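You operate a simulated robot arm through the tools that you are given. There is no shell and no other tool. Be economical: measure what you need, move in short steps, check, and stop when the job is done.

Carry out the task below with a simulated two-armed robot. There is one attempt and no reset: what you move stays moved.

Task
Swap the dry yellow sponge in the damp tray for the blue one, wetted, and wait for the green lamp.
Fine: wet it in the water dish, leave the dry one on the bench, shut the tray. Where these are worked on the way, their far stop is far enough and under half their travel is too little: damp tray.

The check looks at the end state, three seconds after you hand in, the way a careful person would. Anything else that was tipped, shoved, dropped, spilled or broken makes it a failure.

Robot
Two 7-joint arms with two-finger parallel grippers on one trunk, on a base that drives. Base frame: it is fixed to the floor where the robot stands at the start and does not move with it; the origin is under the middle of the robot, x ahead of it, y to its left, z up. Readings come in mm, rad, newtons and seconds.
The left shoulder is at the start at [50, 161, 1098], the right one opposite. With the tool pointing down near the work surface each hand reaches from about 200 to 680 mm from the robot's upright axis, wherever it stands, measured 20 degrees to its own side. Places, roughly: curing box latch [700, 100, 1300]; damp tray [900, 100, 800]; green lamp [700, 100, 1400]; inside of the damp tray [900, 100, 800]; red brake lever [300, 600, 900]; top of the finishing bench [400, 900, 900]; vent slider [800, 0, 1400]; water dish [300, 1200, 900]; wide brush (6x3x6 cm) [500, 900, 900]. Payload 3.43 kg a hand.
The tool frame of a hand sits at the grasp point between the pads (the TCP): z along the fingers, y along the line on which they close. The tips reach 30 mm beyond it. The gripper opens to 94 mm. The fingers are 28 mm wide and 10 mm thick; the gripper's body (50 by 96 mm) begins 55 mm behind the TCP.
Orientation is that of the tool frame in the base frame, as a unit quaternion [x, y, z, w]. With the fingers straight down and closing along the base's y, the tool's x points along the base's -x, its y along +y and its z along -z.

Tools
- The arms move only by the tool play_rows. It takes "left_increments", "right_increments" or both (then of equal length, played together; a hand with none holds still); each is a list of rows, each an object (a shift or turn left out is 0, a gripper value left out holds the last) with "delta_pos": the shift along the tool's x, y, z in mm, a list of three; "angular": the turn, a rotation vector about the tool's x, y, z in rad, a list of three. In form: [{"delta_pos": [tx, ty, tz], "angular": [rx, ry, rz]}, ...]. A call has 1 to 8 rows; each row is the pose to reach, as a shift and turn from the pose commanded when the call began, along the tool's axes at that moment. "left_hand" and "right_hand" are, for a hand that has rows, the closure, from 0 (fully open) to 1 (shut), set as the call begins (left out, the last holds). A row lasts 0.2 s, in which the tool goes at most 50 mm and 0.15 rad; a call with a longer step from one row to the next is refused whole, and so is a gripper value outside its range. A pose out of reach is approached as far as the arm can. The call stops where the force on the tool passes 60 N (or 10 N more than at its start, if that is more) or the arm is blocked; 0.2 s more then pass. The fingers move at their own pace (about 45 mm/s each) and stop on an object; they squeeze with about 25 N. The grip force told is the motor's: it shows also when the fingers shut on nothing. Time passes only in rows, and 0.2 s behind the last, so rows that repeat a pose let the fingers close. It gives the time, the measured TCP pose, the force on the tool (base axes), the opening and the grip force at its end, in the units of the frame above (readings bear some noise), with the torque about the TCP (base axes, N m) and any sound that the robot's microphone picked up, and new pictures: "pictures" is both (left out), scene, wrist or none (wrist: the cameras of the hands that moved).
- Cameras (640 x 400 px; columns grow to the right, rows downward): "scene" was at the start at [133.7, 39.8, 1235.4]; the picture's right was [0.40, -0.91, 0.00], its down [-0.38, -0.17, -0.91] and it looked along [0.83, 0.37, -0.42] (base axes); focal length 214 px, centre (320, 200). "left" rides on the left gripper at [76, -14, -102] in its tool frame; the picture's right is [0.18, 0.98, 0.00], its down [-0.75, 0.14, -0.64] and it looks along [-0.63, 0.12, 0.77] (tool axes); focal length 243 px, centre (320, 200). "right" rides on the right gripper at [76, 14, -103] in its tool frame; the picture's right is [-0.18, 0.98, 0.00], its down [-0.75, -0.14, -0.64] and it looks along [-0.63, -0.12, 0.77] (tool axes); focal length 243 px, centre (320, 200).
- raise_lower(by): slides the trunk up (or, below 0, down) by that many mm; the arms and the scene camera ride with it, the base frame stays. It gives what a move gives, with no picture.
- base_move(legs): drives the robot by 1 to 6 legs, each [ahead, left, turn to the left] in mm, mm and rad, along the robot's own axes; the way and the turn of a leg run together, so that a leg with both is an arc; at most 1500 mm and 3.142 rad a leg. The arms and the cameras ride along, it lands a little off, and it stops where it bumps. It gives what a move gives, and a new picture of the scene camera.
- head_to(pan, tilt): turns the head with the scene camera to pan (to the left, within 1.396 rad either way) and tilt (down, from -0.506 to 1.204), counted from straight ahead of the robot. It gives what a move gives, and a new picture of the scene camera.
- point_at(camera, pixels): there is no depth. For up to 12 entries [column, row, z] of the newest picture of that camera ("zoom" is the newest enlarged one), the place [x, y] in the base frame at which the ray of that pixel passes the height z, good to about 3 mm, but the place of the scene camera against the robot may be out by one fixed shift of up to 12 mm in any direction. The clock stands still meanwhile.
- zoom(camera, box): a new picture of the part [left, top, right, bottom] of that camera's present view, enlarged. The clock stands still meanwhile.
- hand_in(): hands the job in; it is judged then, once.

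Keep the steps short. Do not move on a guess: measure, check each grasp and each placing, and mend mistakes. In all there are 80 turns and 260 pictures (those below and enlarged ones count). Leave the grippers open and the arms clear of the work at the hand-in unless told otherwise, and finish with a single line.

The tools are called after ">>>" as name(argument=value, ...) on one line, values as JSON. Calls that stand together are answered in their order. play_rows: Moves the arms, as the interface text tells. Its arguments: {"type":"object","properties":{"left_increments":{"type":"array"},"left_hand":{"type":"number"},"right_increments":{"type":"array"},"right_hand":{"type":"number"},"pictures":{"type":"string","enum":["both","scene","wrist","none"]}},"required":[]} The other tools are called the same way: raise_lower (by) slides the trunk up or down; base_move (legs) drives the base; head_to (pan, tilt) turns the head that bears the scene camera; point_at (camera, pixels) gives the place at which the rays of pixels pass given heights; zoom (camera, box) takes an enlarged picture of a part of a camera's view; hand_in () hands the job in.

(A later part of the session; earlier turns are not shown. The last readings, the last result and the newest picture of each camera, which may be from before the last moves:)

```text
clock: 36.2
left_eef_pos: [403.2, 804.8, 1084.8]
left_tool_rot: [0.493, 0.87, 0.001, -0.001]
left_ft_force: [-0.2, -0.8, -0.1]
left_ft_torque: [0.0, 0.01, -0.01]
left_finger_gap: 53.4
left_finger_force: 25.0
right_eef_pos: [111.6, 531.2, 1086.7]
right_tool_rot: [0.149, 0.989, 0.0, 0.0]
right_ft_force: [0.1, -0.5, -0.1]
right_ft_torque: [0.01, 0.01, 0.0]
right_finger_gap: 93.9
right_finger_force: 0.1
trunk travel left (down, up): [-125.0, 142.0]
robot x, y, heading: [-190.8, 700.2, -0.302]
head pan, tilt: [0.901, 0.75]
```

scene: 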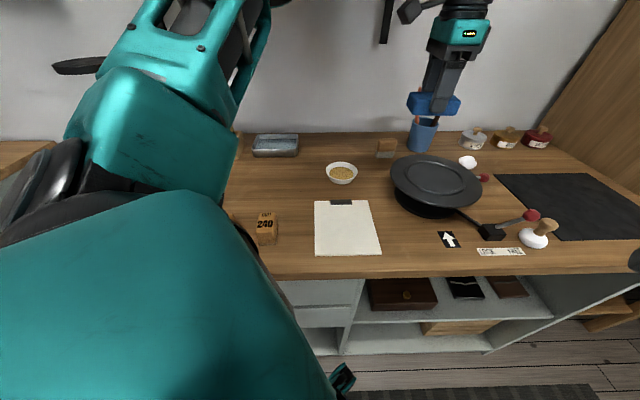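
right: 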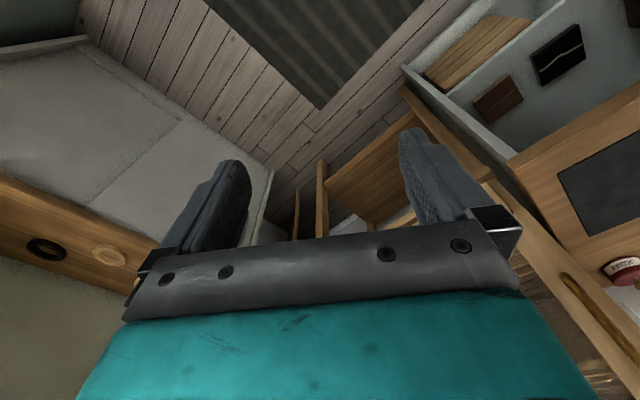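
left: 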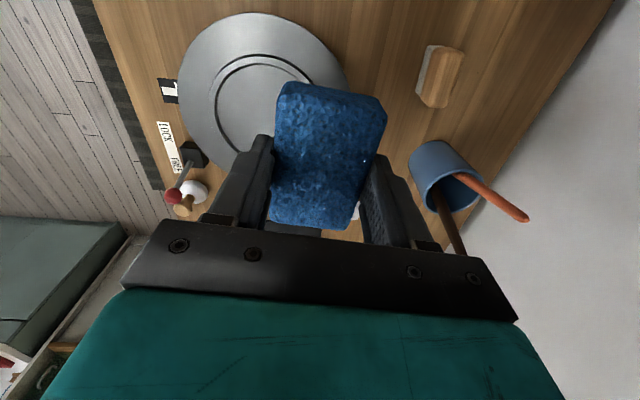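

The sponge is level with the fingers. I carry it at height to above (345,1195), at the dish.

>>> play_rows(left_increments=[{"delta_pos": [45, 19, 0]}, {"delta_pos": [90, 38, 0]}, {"delta_pos": [135, 57, 0]}, {"delta_pos": [180, 75, 0]}, {"delta_pos": [225, 94, 0]}, {"delta_pos": [270, 113, 0]}, {"delta_pos": [315, 131, 0]}, {"delta_pos": [360, 149, 0]}], pictures="both")

>>> zoom(camera="scene", box=[200, 70, 360, 170])

```text
clock: 37.3
left_eef_pos: [334.8, 943.8, 1087.9]
left_tool_rot: [0.59, 0.807, 0.031, -0.029]
left_ft_force: [0.0, -0.1, 0.2]
left_ft_torque: [-0.01, -0.02, -0.02]
left_finger_gap: 53.7
left_finger_force: 25.2
right_eef_pos: [101.9, 520.5, 1088.2]
right_tool_rot: [0.151, 0.989, 0.006, 0.004]
right_ft_force: [0.4, -1.3, 0.7]
right_ft_torque: [0.07, -0.05, 0.0]
right_finger_gap: 94.0
right_finger_force: 0.0
trunk travel left (down, up): [-125.0, 142.0]
robot x, y, heading: [-196.1, 698.6, -0.303]
head pan, tilt: [0.901, 0.75]
stopped in row 5 (left hand): the arm was blocked; the commanded pose is now the measured one
```

scene: 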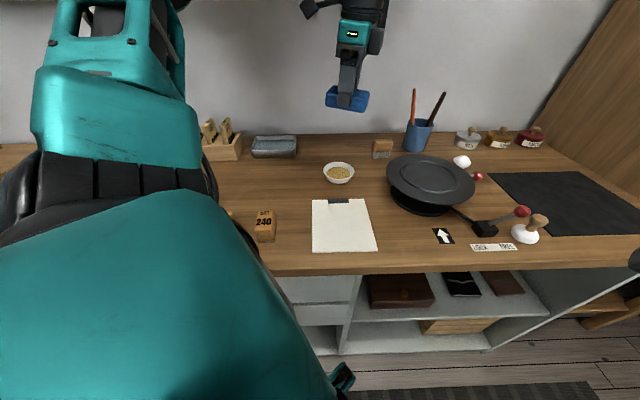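
left: 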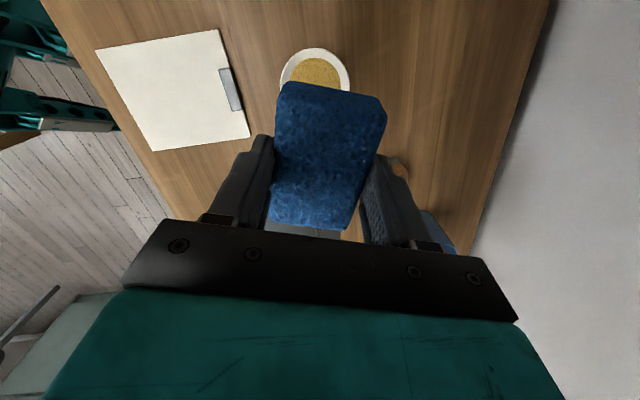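

```text
4.00 times, centred on (280, 120) of scene
```

zoom: 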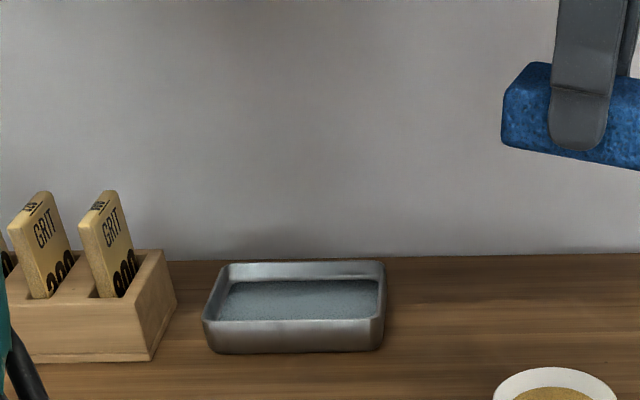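

The arm was blocked half way with no force at the tool, so an arm link touches something. I tilt the head up to see the left arm.

>>> head_to(pan=1.3, tilt=0.15)

```text
clock: 38.3
left_eef_pos: [334.2, 946.0, 1087.3]
left_tool_rot: [0.589, 0.807, 0.032, -0.031]
left_ft_force: [-0.2, -0.2, -1.5]
left_ft_torque: [-0.02, -0.01, 0.06]
left_finger_gap: 53.9
left_finger_force: 25.2
right_eef_pos: [103.5, 519.8, 1086.9]
right_tool_rot: [0.15, 0.989, 0.006, 0.004]
right_ft_force: [-0.3, 0.0, -1.1]
right_ft_torque: [-0.01, 0.04, -0.02]
right_finger_gap: 93.7
right_finger_force: 0.0
trunk travel left (down, up): [-125.0, 142.0]
robot x, y, heading: [-192.3, 698.2, -0.304]
head pan, tilt: [1.3, 0.15]
```

scene: 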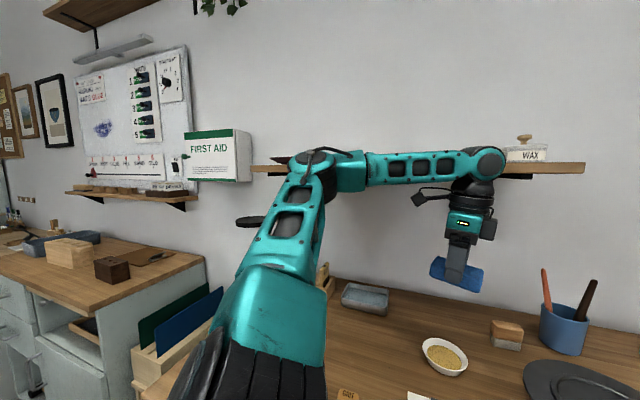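

>>> zoom(camera="scene", box=[180, 120, 400, 260])

>>> zoom(camera="scene", box=[380, 120, 600, 260])

```text
2.86 times, centred on (290, 190) of scene
```

zoom: 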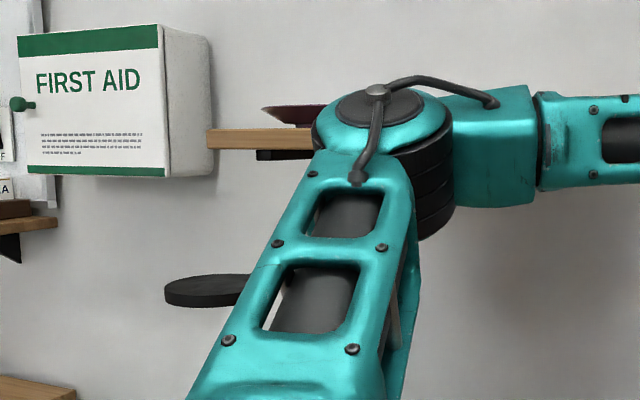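

```text
2.86 times, centred on (490, 190) of scene
```

zoom: 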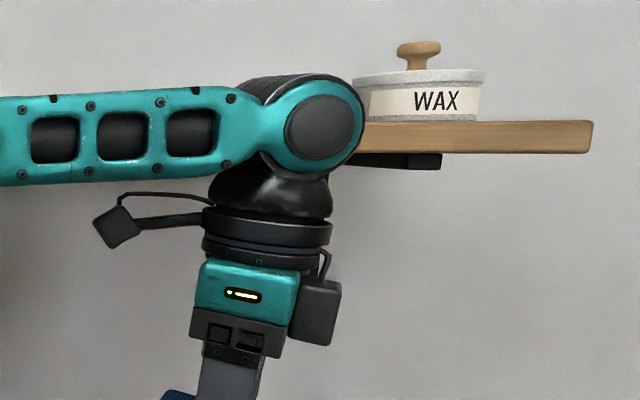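

The elbow/forearm is touching the wall shelf, which is at about z 1230. I back the hand off and lower the trunk by 100 so that the arm goes under the shelf.

>>> play_rows(left_increments=[{"delta_pos": [-30, 8, 0]}, {"delta_pos": [-60, 16, 0]}, {"delta_pos": [-90, 24, 0]}, {"delta_pos": [-90, 24, 0]}], pictures="scene")

>>> raise_lower(by=-100)

>>> head_to(pan=1.2, tilt=0.3)

```text
clock: 39.3
left_eef_pos: [380.1, 879.4, 1080.2]
left_tool_rot: [0.584, 0.811, 0.025, -0.025]
left_ft_force: [0.2, -0.1, -0.4]
left_ft_torque: [0.01, 0.03, -0.01]
left_finger_gap: 53.5
left_finger_force: 25.0
right_eef_pos: [96.7, 526.1, 1092.6]
right_tool_rot: [0.15, 0.989, 0.003, 0.008]
right_ft_force: [0.5, -0.8, -0.3]
right_ft_torque: [0.02, -0.02, 0.0]
right_finger_gap: 94.1
right_finger_force: 0.0
trunk travel left (down, up): [-125.0, 142.0]
robot x, y, heading: [-192.1, 696.3, -0.303]
head pan, tilt: [1.3, 0.15]
```

scene: 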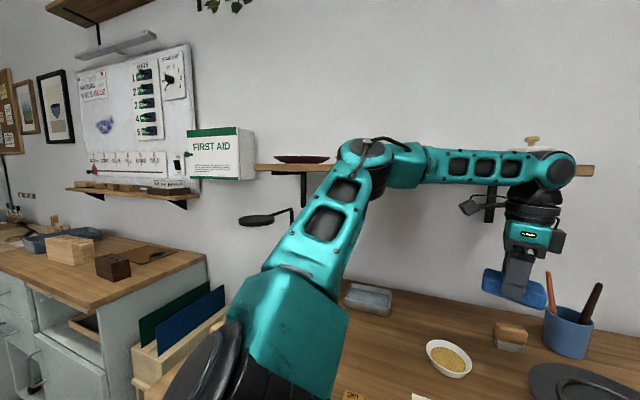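

```text
clock: 40.7
left_eef_pos: [395.2, 885.0, 968.6]
left_tool_rot: [0.579, 0.815, 0.02, -0.032]
left_ft_force: [-0.1, 0.3, 0.4]
left_ft_torque: [0.01, -0.02, 0.02]
left_finger_gap: 53.8
left_finger_force: 25.1
right_eef_pos: [111.3, 530.1, 987.2]
right_tool_rot: [0.151, 0.989, 0.0, 0.0]
right_ft_force: [0.0, 0.8, 0.0]
right_ft_torque: [-0.02, 0.02, 0.03]
right_finger_gap: 93.8
right_finger_force: 0.1
trunk travel left (down, up): [-25.0, 242.0]
robot x, y, heading: [-192.3, 697.8, -0.302]
head pan, tilt: [1.3, 0.15]
```

```text
clock: 41.4
left_eef_pos: [395.0, 885.6, 968.0]
left_tool_rot: [0.579, 0.815, 0.019, -0.032]
left_ft_force: [-0.1, 0.2, -0.7]
left_ft_torque: [0.04, 0.01, 0.0]
left_finger_gap: 53.8
left_finger_force: 24.9
right_eef_pos: [110.4, 528.5, 986.5]
right_tool_rot: [0.15, 0.989, 0.0, 0.0]
right_ft_force: [1.1, 0.4, -0.2]
right_ft_torque: [0.03, -0.02, 0.02]
right_finger_gap: 94.3
right_finger_force: 0.1
trunk travel left (down, up): [-25.0, 242.0]
robot x, y, heading: [-188.5, 699.7, -0.302]
head pan, tilt: [1.201, 0.3]
```

scene: 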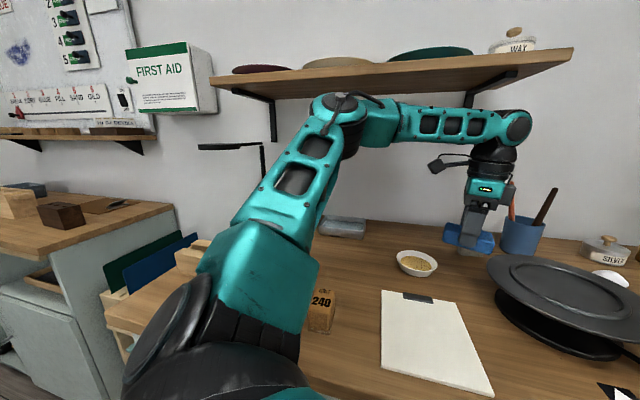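

Plates are still in place and the arm is now below the shelf. I first level the tool and correct the yaw in place.

>>> play_rows(left_increments=[{"angular": [-0.003, -0.037, -0.1]}, {"angular": [-0.006, -0.074, -0.2]}, {"angular": [-0.006, -0.074, -0.204]}], pictures="none")

```text
clock: 42.2
left_eef_pos: [395.3, 884.6, 968.1]
left_tool_rot: [0.494, 0.869, 0.003, 0.002]
left_ft_force: [0.1, 0.3, 0.1]
left_ft_torque: [-0.01, -0.01, 0.02]
left_finger_gap: 54.2
left_finger_force: 25.8
right_eef_pos: [110.6, 527.7, 986.2]
right_tool_rot: [0.149, 0.989, 0.0, 0.0]
right_ft_force: [-0.5, 0.3, -0.2]
right_ft_torque: [0.03, -0.02, 0.0]
right_finger_gap: 94.0
right_finger_force: 0.1
trunk travel left (down, up): [-25.0, 242.0]
robot x, y, heading: [-189.8, 698.2, -0.299]
head pan, tilt: [1.201, 0.3]
```

Level now. I move halfway (155 mm) toward the dish and watch the elbow.

>>> play_rows(left_increments=[{"delta_pos": [36, 14, 0]}, {"delta_pos": [73, 29, 0]}, {"delta_pos": [110, 43, 0]}, {"delta_pos": [146, 58, 0]}, {"delta_pos": [146, 58, 0]}], pictures="scene")

```text
clock: 43.4
left_eef_pos: [370.6, 1039.7, 967.4]
left_tool_rot: [0.495, 0.869, 0.004, 0.002]
left_ft_force: [0.6, -0.3, -0.3]
left_ft_torque: [-0.02, -0.02, 0.0]
left_finger_gap: 53.5
left_finger_force: 25.0
right_eef_pos: [110.5, 528.1, 986.4]
right_tool_rot: [0.15, 0.989, 0.0, 0.0]
right_ft_force: [0.6, 0.0, 0.2]
right_ft_torque: [0.0, -0.01, -0.03]
right_finger_gap: 93.9
right_finger_force: 0.0
trunk travel left (down, up): [-25.0, 242.0]
robot x, y, heading: [-191.2, 696.8, -0.3]
head pan, tilt: [1.201, 0.3]
```

scene: 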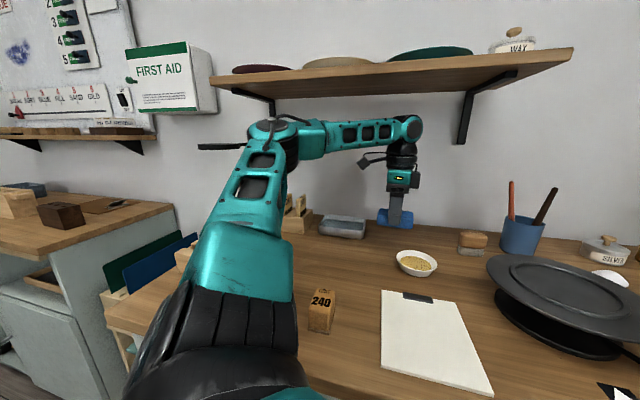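

The hand went freely. I continue in two shorter parts, watching the lamp head near the elbow at (215,147).

>>> play_rows(left_increments=[{"delta_pos": [25, 10, 0]}, {"delta_pos": [50, 20, 0]}, {"delta_pos": [75, 29, 0]}, {"delta_pos": [75, 29, 0]}], pictures="both")

>>> zoom(camera="scene", box=[180, 90, 420, 240])

```text
clock: 44.4
left_eef_pos: [357.9, 1121.4, 968.4]
left_tool_rot: [0.493, 0.87, 0.004, 0.002]
left_ft_force: [-1.1, -0.1, -0.2]
left_ft_torque: [-0.01, -0.01, 0.01]
left_finger_gap: 53.6
left_finger_force: 25.2
right_eef_pos: [110.6, 528.9, 987.1]
right_tool_rot: [0.15, 0.989, 0.0, 0.001]
right_ft_force: [-0.9, -0.5, 0.0]
right_ft_torque: [0.02, 0.03, 0.01]
right_finger_gap: 94.1
right_finger_force: 0.0
trunk travel left (down, up): [-25.0, 242.0]
robot x, y, heading: [-189.6, 695.7, -0.303]
head pan, tilt: [1.201, 0.3]
```

scene: 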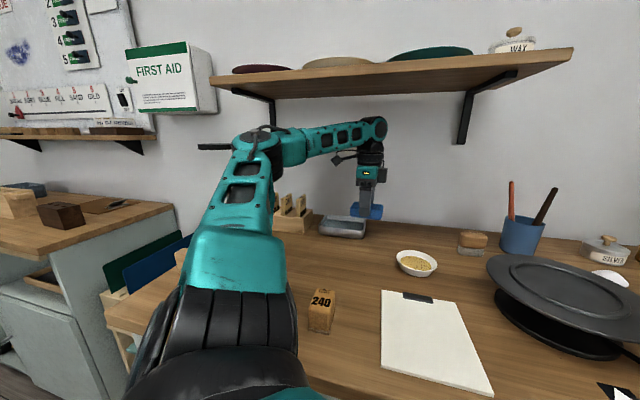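
left: 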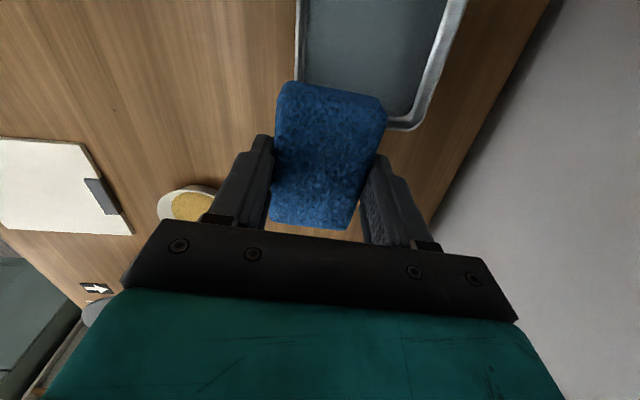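

```text
2.67 times, centred on (300, 165) of scene
```

zoom: 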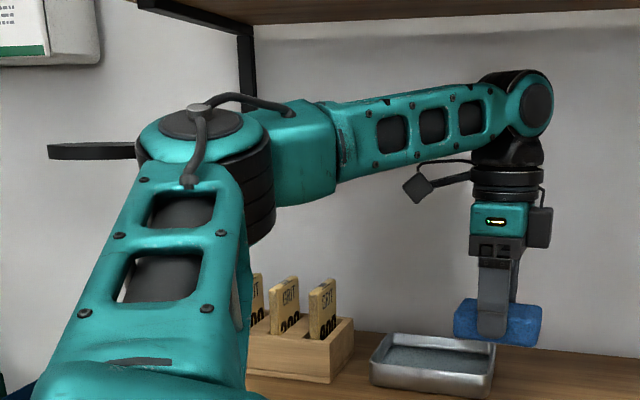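

The dish shows right behind the sponge. I measure its rim from the wrist view: left wall (298,60), near-right corner (410,130), right wall (462,10).

>>> point_at(camera="left", pixels=[[297, 50, 878], [308, 50, 875], [410, 131, 878], [390, 121, 875], [464, 5, 878], [448, 5, 875], [300, 5, 878], [300, 5, 890]])

>>> point_at(camera="zoom", pixels=[[370, 360, 878], [492, 373, 878], [390, 335, 878], [494, 344, 878], [372, 385, 857], [486, 398, 857]])

```text
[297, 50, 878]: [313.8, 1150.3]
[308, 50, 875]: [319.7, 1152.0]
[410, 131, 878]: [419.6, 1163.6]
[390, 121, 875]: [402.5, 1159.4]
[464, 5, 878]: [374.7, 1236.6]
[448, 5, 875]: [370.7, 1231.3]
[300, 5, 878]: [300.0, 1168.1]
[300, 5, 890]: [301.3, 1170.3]
```

```text
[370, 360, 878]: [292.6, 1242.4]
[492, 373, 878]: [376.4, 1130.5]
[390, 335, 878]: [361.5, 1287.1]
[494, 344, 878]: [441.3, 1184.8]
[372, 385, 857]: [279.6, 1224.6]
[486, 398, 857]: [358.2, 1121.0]
```

Dish inner centre works out at about (341,1198), inner width 84 mm. I move over it at the same height.

>>> play_rows(left_increments=[{"delta_pos": [25, 8, 0]}, {"delta_pos": [50, 17, 0]}, {"delta_pos": [75, 25, 0]}, {"delta_pos": [75, 25, 0]}], pictures="both")

>>> zoom(camera="scene", box=[200, 130, 400, 255])

```text
clock: 45.4
left_eef_pos: [340.3, 1195.7, 970.8]
left_tool_rot: [0.494, 0.869, 0.003, 0.002]
left_ft_force: [0.2, 0.9, -0.8]
left_ft_torque: [-0.03, 0.03, -0.01]
left_finger_gap: 53.8
left_finger_force: 25.5
right_eef_pos: [110.8, 528.3, 986.8]
right_tool_rot: [0.151, 0.989, 0.0, 0.001]
right_ft_force: [-0.7, -0.4, 0.7]
right_ft_torque: [0.0, -0.01, 0.06]
right_finger_gap: 93.9
right_finger_force: 0.0
trunk travel left (down, up): [-25.0, 242.0]
robot x, y, heading: [-194.7, 701.7, -0.302]
head pan, tilt: [1.201, 0.3]
```

scene: 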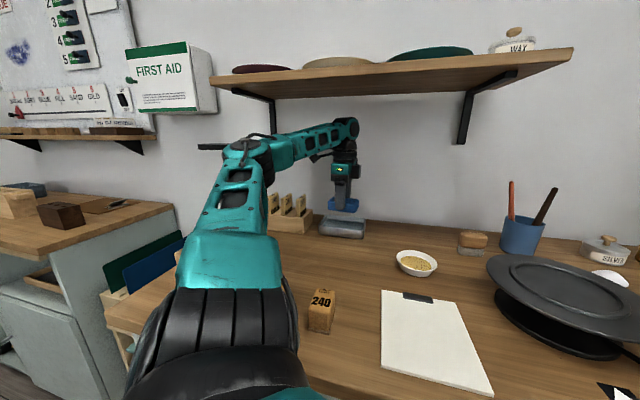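
left: 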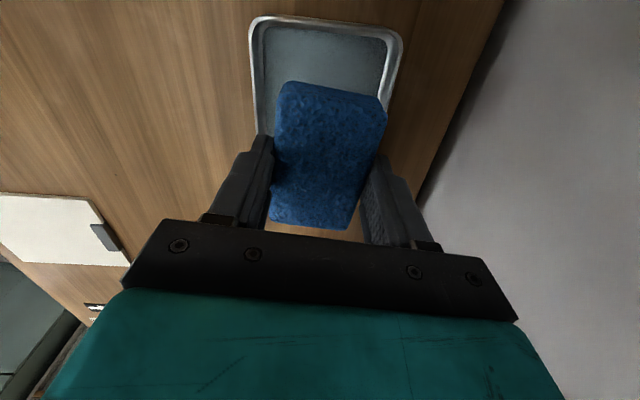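

```text
3.20 times, centred on (300, 192) of scene
```

zoom: 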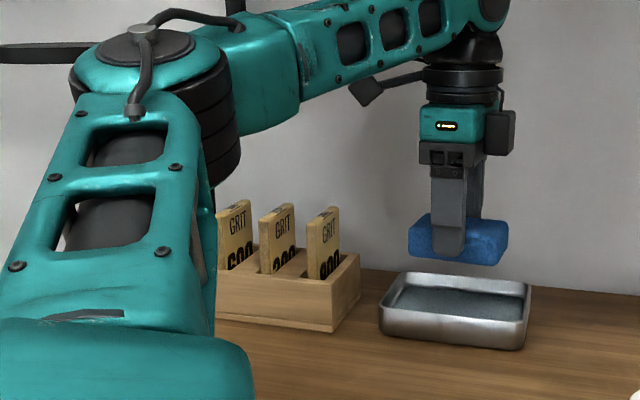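

I measure the inner walls of the dish in the new wrist view.

>>> point_at(camera="left", pixels=[[262, 60, 875], [390, 60, 875], [265, 28, 875], [390, 42, 875], [330, 32, 875], [251, 22, 878], [402, 36, 878]])

```text
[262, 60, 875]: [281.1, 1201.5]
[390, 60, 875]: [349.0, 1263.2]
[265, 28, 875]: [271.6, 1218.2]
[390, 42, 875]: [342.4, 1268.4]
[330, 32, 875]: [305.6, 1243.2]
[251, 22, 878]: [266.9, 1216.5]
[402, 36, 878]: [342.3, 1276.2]
```

The TCP is within 3 mm of the inner centre. I lower to z 912, then look.

>>> play_rows(left_increments=[{"delta_pos": [-1, -3, 20]}, {"delta_pos": [-1, -3, 40]}, {"delta_pos": [-1, -3, 54]}, {"delta_pos": [-1, -3, 59]}, {"delta_pos": [-1, -3, 59]}], pictures="both")

>>> zoom(camera="scene", box=[280, 150, 400, 250])

```text
clock: 46.6
left_eef_pos: [337.3, 1191.8, 913.5]
left_tool_rot: [0.494, 0.869, 0.005, 0.003]
left_ft_force: [1.6, 2.4, 11.0]
left_ft_torque: [-0.03, 0.21, 0.01]
left_finger_gap: 53.7
left_finger_force: 24.9
right_eef_pos: [110.1, 527.6, 987.6]
right_tool_rot: [0.15, 0.989, 0.002, 0.0]
right_ft_force: [0.4, 0.5, -0.2]
right_ft_torque: [0.03, -0.01, 0.0]
right_finger_gap: 94.0
right_finger_force: 0.1
trunk travel left (down, up): [-25.0, 242.0]
robot x, y, heading: [-189.8, 698.6, -0.303]
head pan, tilt: [1.201, 0.3]
```

scene: 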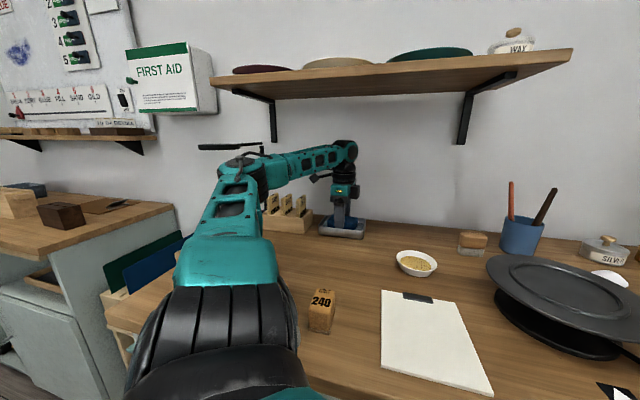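
left: 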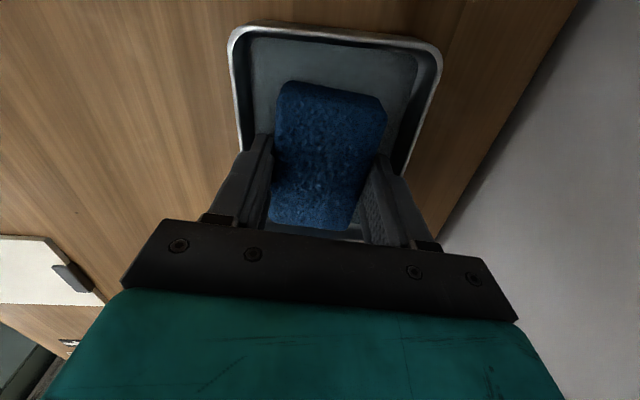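

```text
4.00 times, centred on (340, 200) of scene
```

zoom: 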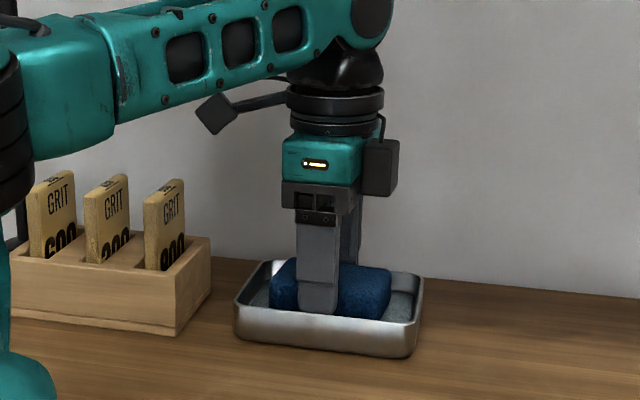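

The sponge sits on the dish floor (11 N up) and has turned darker: it is taking water. I hold ~2 s, then raise slightly and look.

>>> play_rows(left_increments=[{}, {}, {}, {}, {}, {}, {}, {}], pictures="none")

>>> play_rows(left_increments=[{"delta_pos": [0, 0, -10]}, {"delta_pos": [0, 0, -25]}, {"delta_pos": [0, 0, -57]}, {"delta_pos": [0, 0, -57]}, {"delta_pos": [0, 0, -57]}, {"delta_pos": [0, 0, -57]}], pictures="both")

>>> zoom(camera="scene", box=[280, 150, 400, 250])

```text
clock: 48.4
left_eef_pos: [336.0, 1193.0, 912.2]
left_tool_rot: [0.494, 0.869, 0.006, 0.003]
left_ft_force: [2.3, 1.1, 15.2]
left_ft_torque: [-0.2, 0.08, -0.01]
left_finger_gap: 53.3
left_finger_force: 24.9
right_eef_pos: [110.4, 528.0, 987.7]
right_tool_rot: [0.15, 0.989, 0.0, 0.0]
right_ft_force: [-0.5, 0.1, 0.6]
right_ft_torque: [0.0, -0.01, -0.01]
right_finger_gap: 94.1
right_finger_force: 0.1
trunk travel left (down, up): [-25.0, 242.0]
robot x, y, heading: [-189.1, 699.2, -0.307]
head pan, tilt: [1.201, 0.3]
```

```text
clock: 49.8
left_eef_pos: [339.5, 1193.5, 968.4]
left_tool_rot: [0.494, 0.869, 0.004, 0.002]
left_ft_force: [0.6, -0.6, -0.1]
left_ft_torque: [0.03, -0.03, 0.0]
left_finger_gap: 54.0
left_finger_force: 24.9
right_eef_pos: [111.5, 528.8, 986.9]
right_tool_rot: [0.151, 0.989, 0.0, 0.0]
right_ft_force: [-1.1, -0.3, 0.2]
right_ft_torque: [0.01, -0.01, 0.01]
right_finger_gap: 93.8
right_finger_force: 0.1
trunk travel left (down, up): [-25.0, 242.0]
robot x, y, heading: [-188.4, 696.0, -0.303]
head pan, tilt: [1.201, 0.3]
```

scene: 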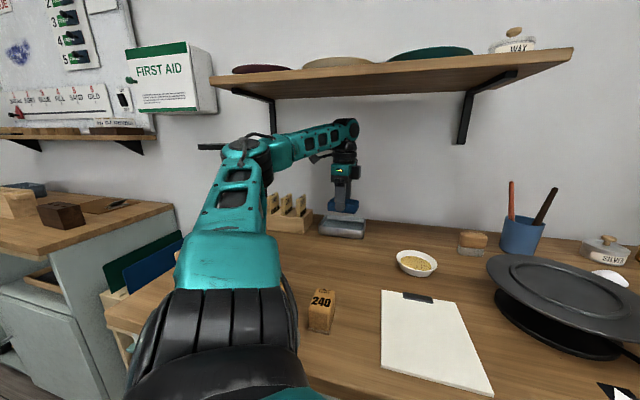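
left: 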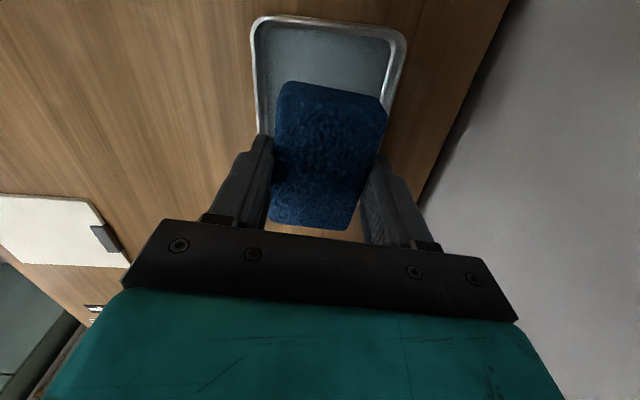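

```text
4.00 times, centred on (340, 200) of scene
```

zoom: 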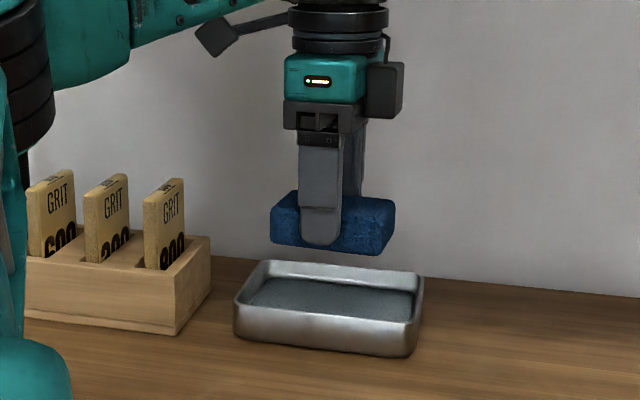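

The sponge is evenly dark, wetted, and nothing dripped off. I retrace the path to (395,885).

>>> play_rows(left_increments=[{"delta_pos": [-37, -14, 0]}, {"delta_pos": [-74, -28, 0]}, {"delta_pos": [-111, -42, 0]}, {"delta_pos": [-148, -56, 0]}, {"delta_pos": [-185, -70, 0]}, {"delta_pos": [-222, -84, 0]}, {"delta_pos": [-259, -98, 0]}, {"delta_pos": [-295, -111, 0]}], pictures="scene")

```text
clock: 51.6
left_eef_pos: [391.6, 882.9, 965.8]
left_tool_rot: [0.494, 0.869, 0.003, 0.001]
left_ft_force: [0.2, 0.1, 0.6]
left_ft_torque: [0.02, 0.02, 0.0]
left_finger_gap: 53.7
left_finger_force: 25.1
right_eef_pos: [111.4, 526.9, 986.0]
right_tool_rot: [0.151, 0.989, 0.0, 0.0]
right_ft_force: [0.1, -0.1, -0.1]
right_ft_torque: [-0.03, 0.01, 0.02]
right_finger_gap: 94.1
right_finger_force: 0.1
trunk travel left (down, up): [-25.0, 242.0]
robot x, y, heading: [-192.4, 699.9, -0.305]
head pan, tilt: [1.201, 0.3]
```

scene: 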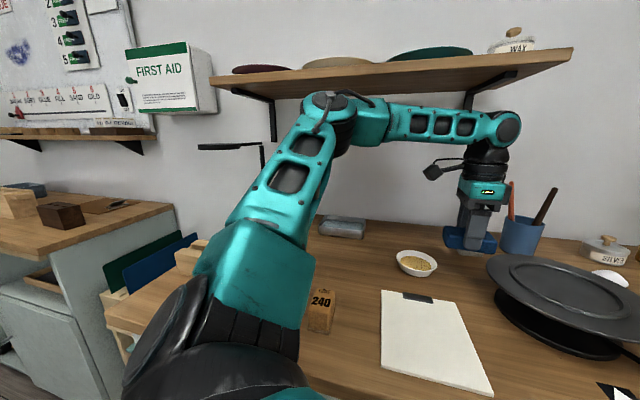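

I back the base 130 mm from the bench (veering left to keep the sponge clear of the wheel), then raise the hand 110.

>>> base_move(legs=[[-127, -66, 0]])

>>> play_rows(left_increments=[{"delta_pos": [0, 0, -40]}, {"delta_pos": [0, 0, -80]}, {"delta_pos": [0, 0, -120]}, {"delta_pos": [0, 0, -120]}], pictures="none")

>>> head_to(pan=0.4, tilt=0.5)

```text
clock: 52.9
left_eef_pos: [251.5, 860.7, 965.4]
left_tool_rot: [0.494, 0.87, 0.004, 0.002]
left_ft_force: [-1.2, 0.8, 0.1]
left_ft_torque: [0.01, -0.01, 0.0]
left_finger_gap: 53.9
left_finger_force: 24.5
right_eef_pos: [-28.7, 504.1, 986.0]
right_tool_rot: [0.149, 0.989, 0.0, 0.0]
right_ft_force: [-0.6, 0.5, -0.1]
right_ft_torque: [0.0, -0.04, 0.03]
right_finger_gap: 93.9
right_finger_force: 0.1
trunk travel left (down, up): [-25.0, 242.0]
robot x, y, heading: [-333.2, 676.5, -0.299]
head pan, tilt: [1.201, 0.3]
```

scene: 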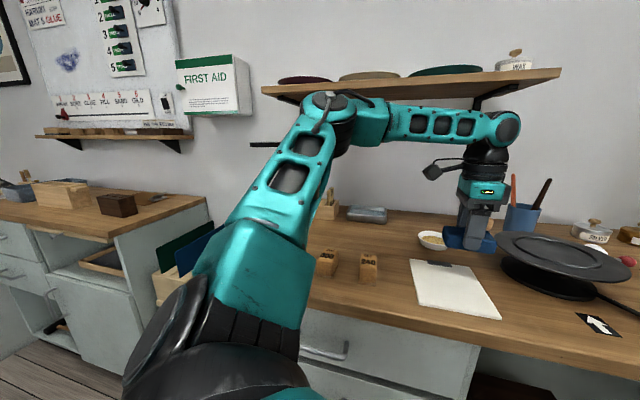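

```text
clock: 53.9
left_eef_pos: [252.7, 859.0, 1085.7]
left_tool_rot: [0.492, 0.87, 0.003, 0.001]
left_ft_force: [0.2, 0.4, 0.2]
left_ft_torque: [0.02, -0.02, -0.01]
left_finger_gap: 53.5
left_finger_force: 24.9
right_eef_pos: [-30.4, 503.7, 987.6]
right_tool_rot: [0.15, 0.989, 0.0, 0.0]
right_ft_force: [-0.5, -0.7, -0.3]
right_ft_torque: [-0.01, 0.05, 0.0]
right_finger_gap: 93.9
right_finger_force: 0.0
trunk travel left (down, up): [-25.0, 242.0]
robot x, y, heading: [-332.1, 671.2, -0.298]
head pan, tilt: [1.201, 0.3]
```

```text
clock: 55.0
left_eef_pos: [251.8, 859.7, 1086.2]
left_tool_rot: [0.493, 0.87, 0.004, 0.002]
left_ft_force: [-0.5, 0.0, -0.4]
left_ft_torque: [0.01, 0.0, 0.02]
left_finger_gap: 53.4
left_finger_force: 25.4
right_eef_pos: [-29.9, 504.3, 986.5]
right_tool_rot: [0.149, 0.989, 0.0, 0.0]
right_ft_force: [0.1, 0.6, 0.3]
right_ft_torque: [0.01, -0.04, -0.01]
right_finger_gap: 93.8
right_finger_force: 0.1
trunk travel left (down, up): [-25.0, 242.0]
robot x, y, heading: [-333.3, 674.9, -0.3]
head pan, tilt: [0.4, 0.499]
```

scene: 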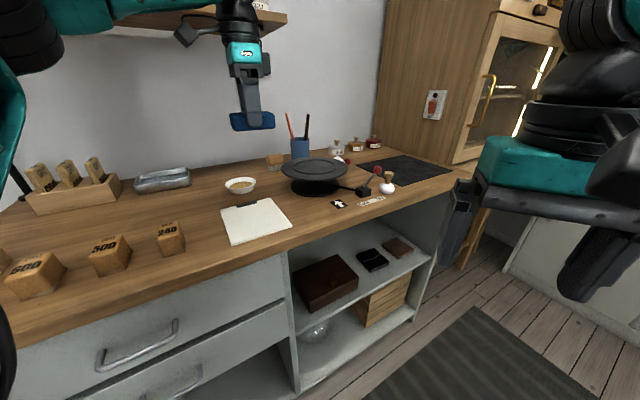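

The box front is parallel to the bench (heading ~0.604). I turn back square to it and then tuck the left hand in.

>>> base_move(legs=[[0, 0, 0.904]])

>>> play_rows(left_increments=[{"delta_pos": [-20, -35, 0], "angular": [0, 0, 0.0]}, {"delta_pos": [-40, -70, 0], "angular": [0, 0, 0.0]}, {"delta_pos": [-60, -105, 0], "angular": [0, 0, 0.0]}, {"delta_pos": [-60, -105, 0]}], pictures="none")

```text
clock: 57.8
left_eef_pos: [-121.0, 1249.5, 1086.0]
left_tool_rot: [0.059, 0.998, 0.004, 0.0]
left_ft_force: [0.3, -0.5, 0.4]
left_ft_torque: [-0.02, 0.04, -0.03]
left_finger_gap: 53.7
left_finger_force: 25.3
right_eef_pos: [-12.1, 809.0, 987.1]
right_tool_rot: [-0.302, 0.953, 0.0, 0.0]
right_ft_force: [-0.5, -0.7, 0.1]
right_ft_torque: [0.02, 0.0, 0.01]
right_finger_gap: 93.9
right_finger_force: 0.1
trunk travel left (down, up): [-25.0, 242.0]
robot x, y, heading: [-331.7, 673.2, 0.613]
head pan, tilt: [0.4, 0.499]
```

scene: 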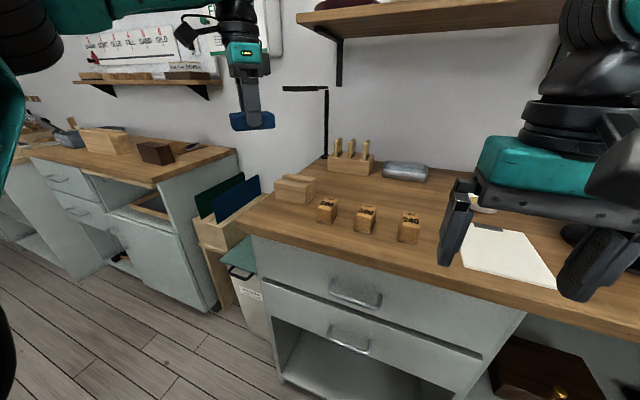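

```text
clock: 58.8
left_eef_pos: [-76.2, 1139.4, 1087.1]
left_tool_rot: [0.059, 0.998, 0.005, 0.0]
left_ft_force: [-0.5, -0.2, -1.0]
left_ft_torque: [0.0, 0.0, -0.01]
left_finger_gap: 53.5
left_finger_force: 25.0
right_eef_pos: [-12.2, 808.5, 986.0]
right_tool_rot: [-0.302, 0.953, 0.001, 0.0]
right_ft_force: [-0.4, 0.7, 0.2]
right_ft_torque: [-0.02, 0.02, 0.04]
right_finger_gap: 93.8
right_finger_force: 0.0
trunk travel left (down, up): [-25.0, 242.0]
robot x, y, heading: [-331.7, 674.5, 0.619]
head pan, tilt: [0.4, 0.499]
```

I tuck the left hand in further, then drive right along the bench to stand before the drawer.

>>> play_rows(left_increments=[{"delta_pos": [35, -31, 0]}, {"delta_pos": [70, -62, 0]}, {"delta_pos": [104, -94, 0]}, {"delta_pos": [104, -94, 0]}], pictures="none")

>>> base_move(legs=[[-30, 0, -0.015], [0, -1020, 0]])

>>> head_to(pan=-0.15, tilt=0.45)

```text
clock: 59.8
left_eef_pos: [-190.9, 1056.5, 1084.3]
left_tool_rot: [0.058, 0.998, 0.003, 0.001]
left_ft_force: [0.1, 0.0, 0.3]
left_ft_torque: [-0.02, 0.0, 0.01]
left_finger_gap: 53.6
left_finger_force: 24.9
right_eef_pos: [-12.0, 808.2, 987.2]
right_tool_rot: [-0.302, 0.953, 0.0, 0.0]
right_ft_force: [-0.2, -0.4, 0.3]
right_ft_torque: [0.01, -0.01, -0.02]
right_finger_gap: 93.7
right_finger_force: 0.1
trunk travel left (down, up): [-25.0, 242.0]
robot x, y, heading: [-331.3, 676.0, 0.61]
head pan, tilt: [0.4, 0.499]
```

```text
clock: 69.5
left_eef_pos: [365.7, 197.4, 1084.5]
left_tool_rot: [0.065, 0.998, 0.004, 0.0]
left_ft_force: [-0.1, -0.5, -0.4]
left_ft_torque: [0.02, 0.0, -0.01]
left_finger_gap: 53.6
left_finger_force: 25.6
right_eef_pos: [539.8, -53.1, 986.1]
right_tool_rot: [-0.296, 0.955, 0.0, -0.001]
right_ft_force: [1.0, -0.2, -0.8]
right_ft_torque: [-0.02, -0.02, -0.03]
right_finger_gap: 94.0
right_finger_force: 0.1
trunk travel left (down, up): [-25.0, 242.0]
robot x, y, heading: [221.3, -185.6, 0.606]
head pan, tilt: [0.4, 0.499]
```

scene: 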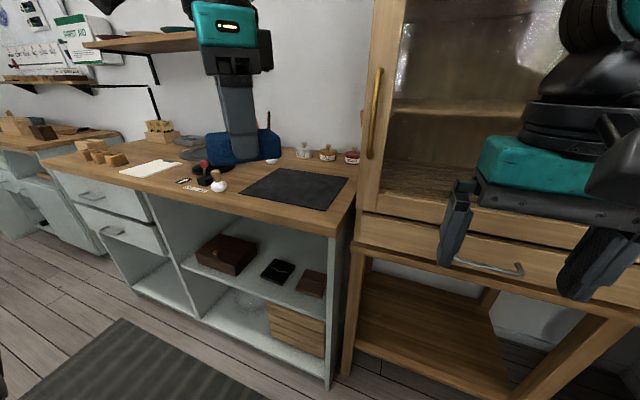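

```text
clock: 70.5
left_eef_pos: [365.3, 198.8, 1083.9]
left_tool_rot: [0.064, 0.998, 0.004, 0.0]
left_ft_force: [0.2, -0.3, -0.4]
left_ft_torque: [-0.03, -0.01, 0.01]
left_finger_gap: 53.8
left_finger_force: 25.2
right_eef_pos: [539.9, -52.3, 985.7]
right_tool_rot: [-0.297, 0.955, 0.0, 0.0]
right_ft_force: [-0.4, -0.5, -0.3]
right_ft_torque: [-0.02, -0.02, 0.01]
right_finger_gap: 93.7
right_finger_force: 0.1
trunk travel left (down, up): [-25.0, 242.0]
robot x, y, heading: [221.7, -183.2, 0.604]
head pan, tilt: [-0.15, 0.45]
```

scene: 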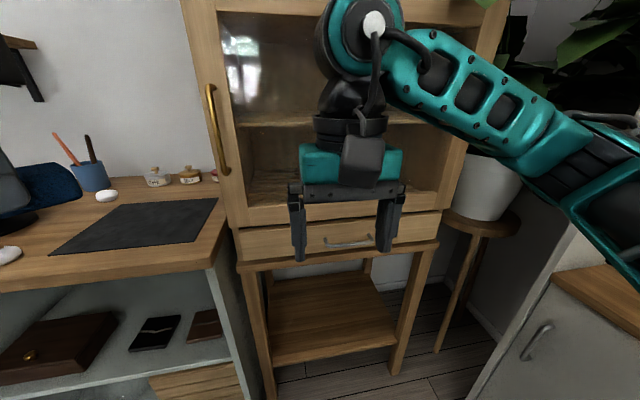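

The drawer handle is at about (348,242), behind the right gripper. I enlarge it and tilt the right hand (still far from the box) toward pointing forward.

>>> zoom(camera="scene", box=[220, 190, 460, 340])

>>> play_rows(right_increments=[{"angular": [0, -0.15, 0]}, {"angular": [0, -0.3, 0]}, {"angular": [0, -0.45, 0]}, {"angular": [0, -0.6, 0]}, {"angular": [0, -0.75, 0]}, {"angular": [0, -0.9, 0]}, {"angular": [0, -1.05, 0]}, {"angular": [0, -1.2, 0]}], pictures="none")

>>> play_rows(right_increments=[{"angular": [0, -0.15, 0]}, {"angular": [0, -0.3, 0]}, {"angular": [0, -0.371, 0]}, {"angular": [0, -0.371, 0]}], pictures="both")

```text
2.67 times, centred on (340, 265) of scene
```

zoom: 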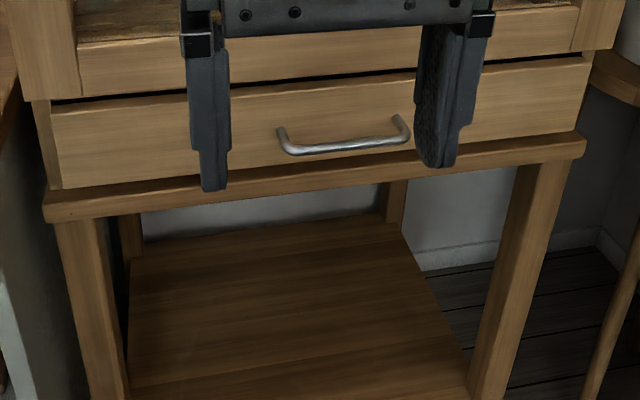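

```text
clock: 72.2
left_eef_pos: [365.8, 198.4, 1083.9]
left_tool_rot: [0.065, 0.998, 0.003, 0.001]
left_ft_force: [-0.5, 0.7, 0.4]
left_ft_torque: [-0.03, -0.01, 0.02]
left_finger_gap: 53.8
left_finger_force: 24.6
right_eef_pos: [541.9, -28.1, 994.7]
right_tool_rot: [-0.245, 0.788, 0.167, 0.539]
right_ft_force: [0.5, -1.0, -0.2]
right_ft_torque: [-0.04, 0.0, 0.04]
right_finger_gap: 93.9
right_finger_force: 0.1
right hand out of reach, approached as far as the arm can: row 7, 8
trunk travel left (down, up): [-25.0, 242.0]
robot x, y, heading: [219.0, -186.3, 0.605]
head pan, tilt: [-0.15, 0.45]
```

```text
clock: 73.2
left_eef_pos: [363.9, 198.3, 1084.8]
left_tool_rot: [0.064, 0.998, 0.004, 0.0]
left_ft_force: [0.0, 0.4, -0.4]
left_ft_torque: [0.01, -0.02, 0.0]
left_finger_gap: 53.6
left_finger_force: 25.5
right_eef_pos: [539.3, -11.2, 994.0]
right_tool_rot: [-0.209, 0.675, 0.21, 0.676]
right_ft_force: [-0.5, -0.2, -0.6]
right_ft_torque: [-0.01, 0.02, -0.02]
right_finger_gap: 94.0
right_finger_force: 0.1
right hand out of reach, approached as far as the arm can: row 1, 2, 3, 4
trunk travel left (down, up): [-25.0, 242.0]
robot x, y, heading: [217.6, -185.9, 0.606]
head pan, tilt: [-0.15, 0.45]
```

scene: 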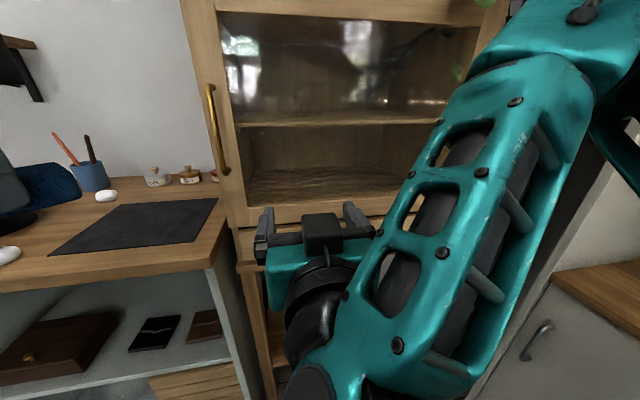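
right: 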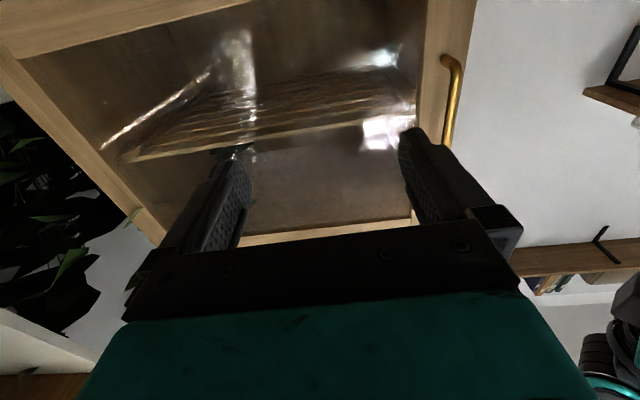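

Triangulating the handle from two views gives about (780,14,795), i.e. 572 ahead and 154 right of the robot. I bring the right hand before it, rolling it so the fingers close vertically.

>>> play_rows(right_increments=[{"delta_pos": [25, -14, 10], "angular": [0, 0, 0.15]}, {"delta_pos": [50, -28, 20], "angular": [0, 0, 0.3]}, {"delta_pos": [75, -43, 30], "angular": [0, 0, 0.45]}, {"delta_pos": [100, -57, 40], "angular": [0, 0, 0.6]}, {"delta_pos": [125, -72, 50], "angular": [0, 0, 0.75]}, {"delta_pos": [150, -86, 60], "angular": [0, 0, 0.9]}, {"delta_pos": [175, -100, 70], "angular": [0, 0, 1.05]}, {"delta_pos": [199, -115, 80], "angular": [0, 0, 1.2]}], pictures="none")

>>> play_rows(right_increments=[{"angular": [0, 0, 0.15]}, {"angular": [0, 0, 0.3]}, {"angular": [0, 0, 0.371]}, {"angular": [0, 0, 0.371]}], right_hand=0.4, pictures="both")

```text
clock: 75.0
left_eef_pos: [365.6, 198.1, 1084.4]
left_tool_rot: [0.065, 0.998, 0.004, 0.0]
left_ft_force: [-0.8, 0.5, -0.8]
left_ft_torque: [0.0, 0.0, 0.01]
left_finger_gap: 53.8
left_finger_force: 25.0
right_eef_pos: [617.1, -9.2, 839.3]
right_tool_rot: [0.213, 0.676, 0.552, 0.439]
right_ft_force: [0.7, -0.9, -0.3]
right_ft_torque: [-0.01, -0.03, 0.01]
right_finger_gap: 93.8
right_finger_force: 0.2
right hand out of reach, approached as far as the arm can: row 1, 2, 5, 6, 7, 8
trunk travel left (down, up): [-25.0, 242.0]
robot x, y, heading: [220.5, -186.3, 0.601]
head pan, tilt: [-0.15, 0.45]
```

```text
clock: 76.0
left_eef_pos: [366.1, 199.9, 1083.9]
left_tool_rot: [0.064, 0.998, 0.005, 0.0]
left_ft_force: [0.5, 0.4, -0.8]
left_ft_torque: [0.0, 0.01, 0.01]
left_finger_gap: 53.8
left_finger_force: 25.3
right_eef_pos: [612.8, -8.8, 840.5]
right_tool_rot: [0.331, 0.626, 0.626, 0.329]
right_ft_force: [1.9, -0.3, -0.7]
right_ft_torque: [0.01, -0.04, -0.01]
right_finger_gap: 56.3
right_finger_force: 0.1
trunk travel left (down, up): [-25.0, 242.0]
robot x, y, heading: [219.9, -184.5, 0.607]
head pan, tilt: [-0.15, 0.45]
```

scene: 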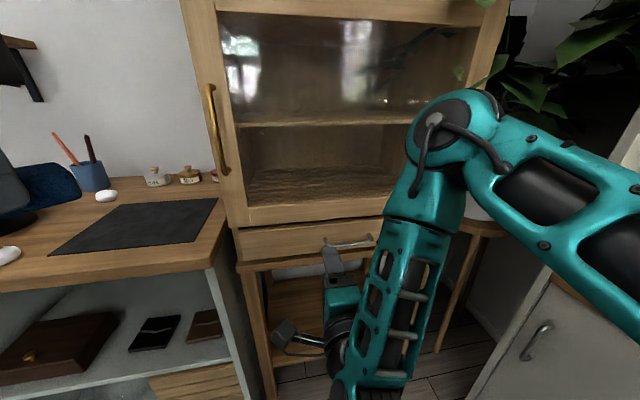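
right: 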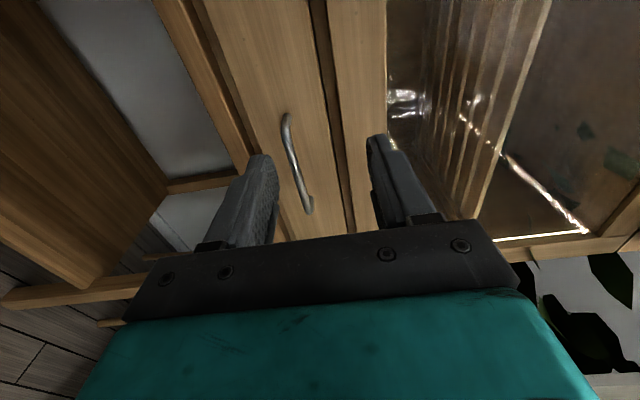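

The handle appears at (296,165), exactly where the triangulated point predicts. I move to in front of it at its height, stopping 50 mm short.

>>> play_rows(right_increments=[{"delta_pos": [-25, -15, 15]}, {"delta_pos": [-50, -30, 35]}, {"delta_pos": [-76, -45, 65]}, {"delta_pos": [-76, -45, 95]}, {"delta_pos": [-76, -45, 95]}], pictures="both")

>>> zoom(camera="right", box=[200, 60, 440, 230])

```text
clock: 77.2
left_eef_pos: [365.4, 197.3, 1083.8]
left_tool_rot: [0.064, 0.998, 0.004, 0.001]
left_ft_force: [-1.6, -0.5, -0.2]
left_ft_torque: [0.0, 0.01, -0.03]
left_finger_gap: 53.4
left_finger_force: 25.4
right_eef_pos: [652.4, 36.7, 847.0]
right_tool_rot: [0.331, 0.626, 0.623, 0.331]
right_ft_force: [-0.6, 0.6, 0.4]
right_ft_torque: [-0.01, 0.01, 0.04]
right_finger_gap: 56.5
right_finger_force: 0.2
right hand out of reach, approached as far as the arm can: row 1, 2, 3, 4, 5
trunk travel left (down, up): [-25.0, 242.0]
robot x, y, heading: [216.1, -185.3, 0.603]
head pan, tilt: [-0.15, 0.45]
```

scene: 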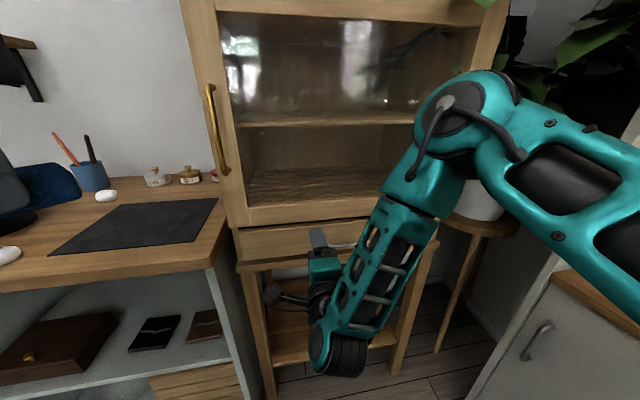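
right: 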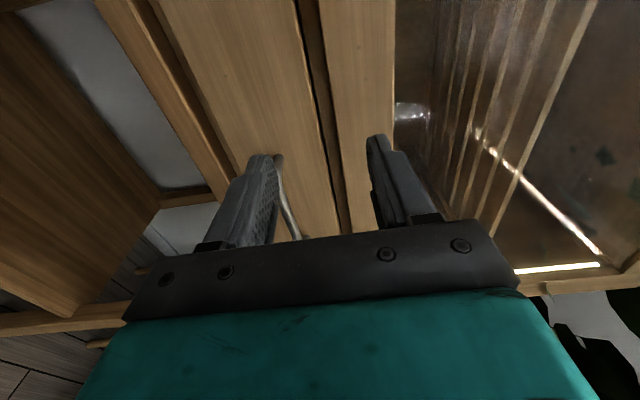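

```text
2.35 times, centred on (320, 145) of right
```

zoom: 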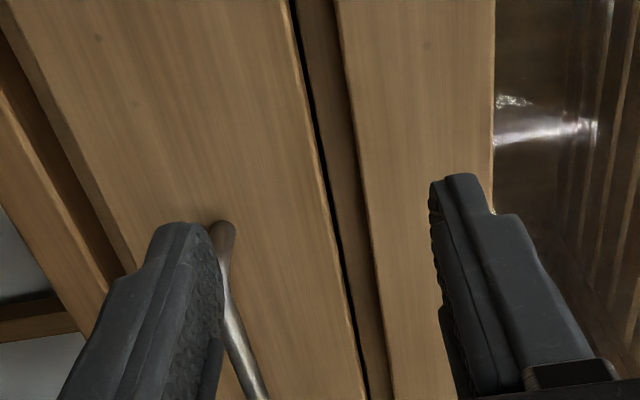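

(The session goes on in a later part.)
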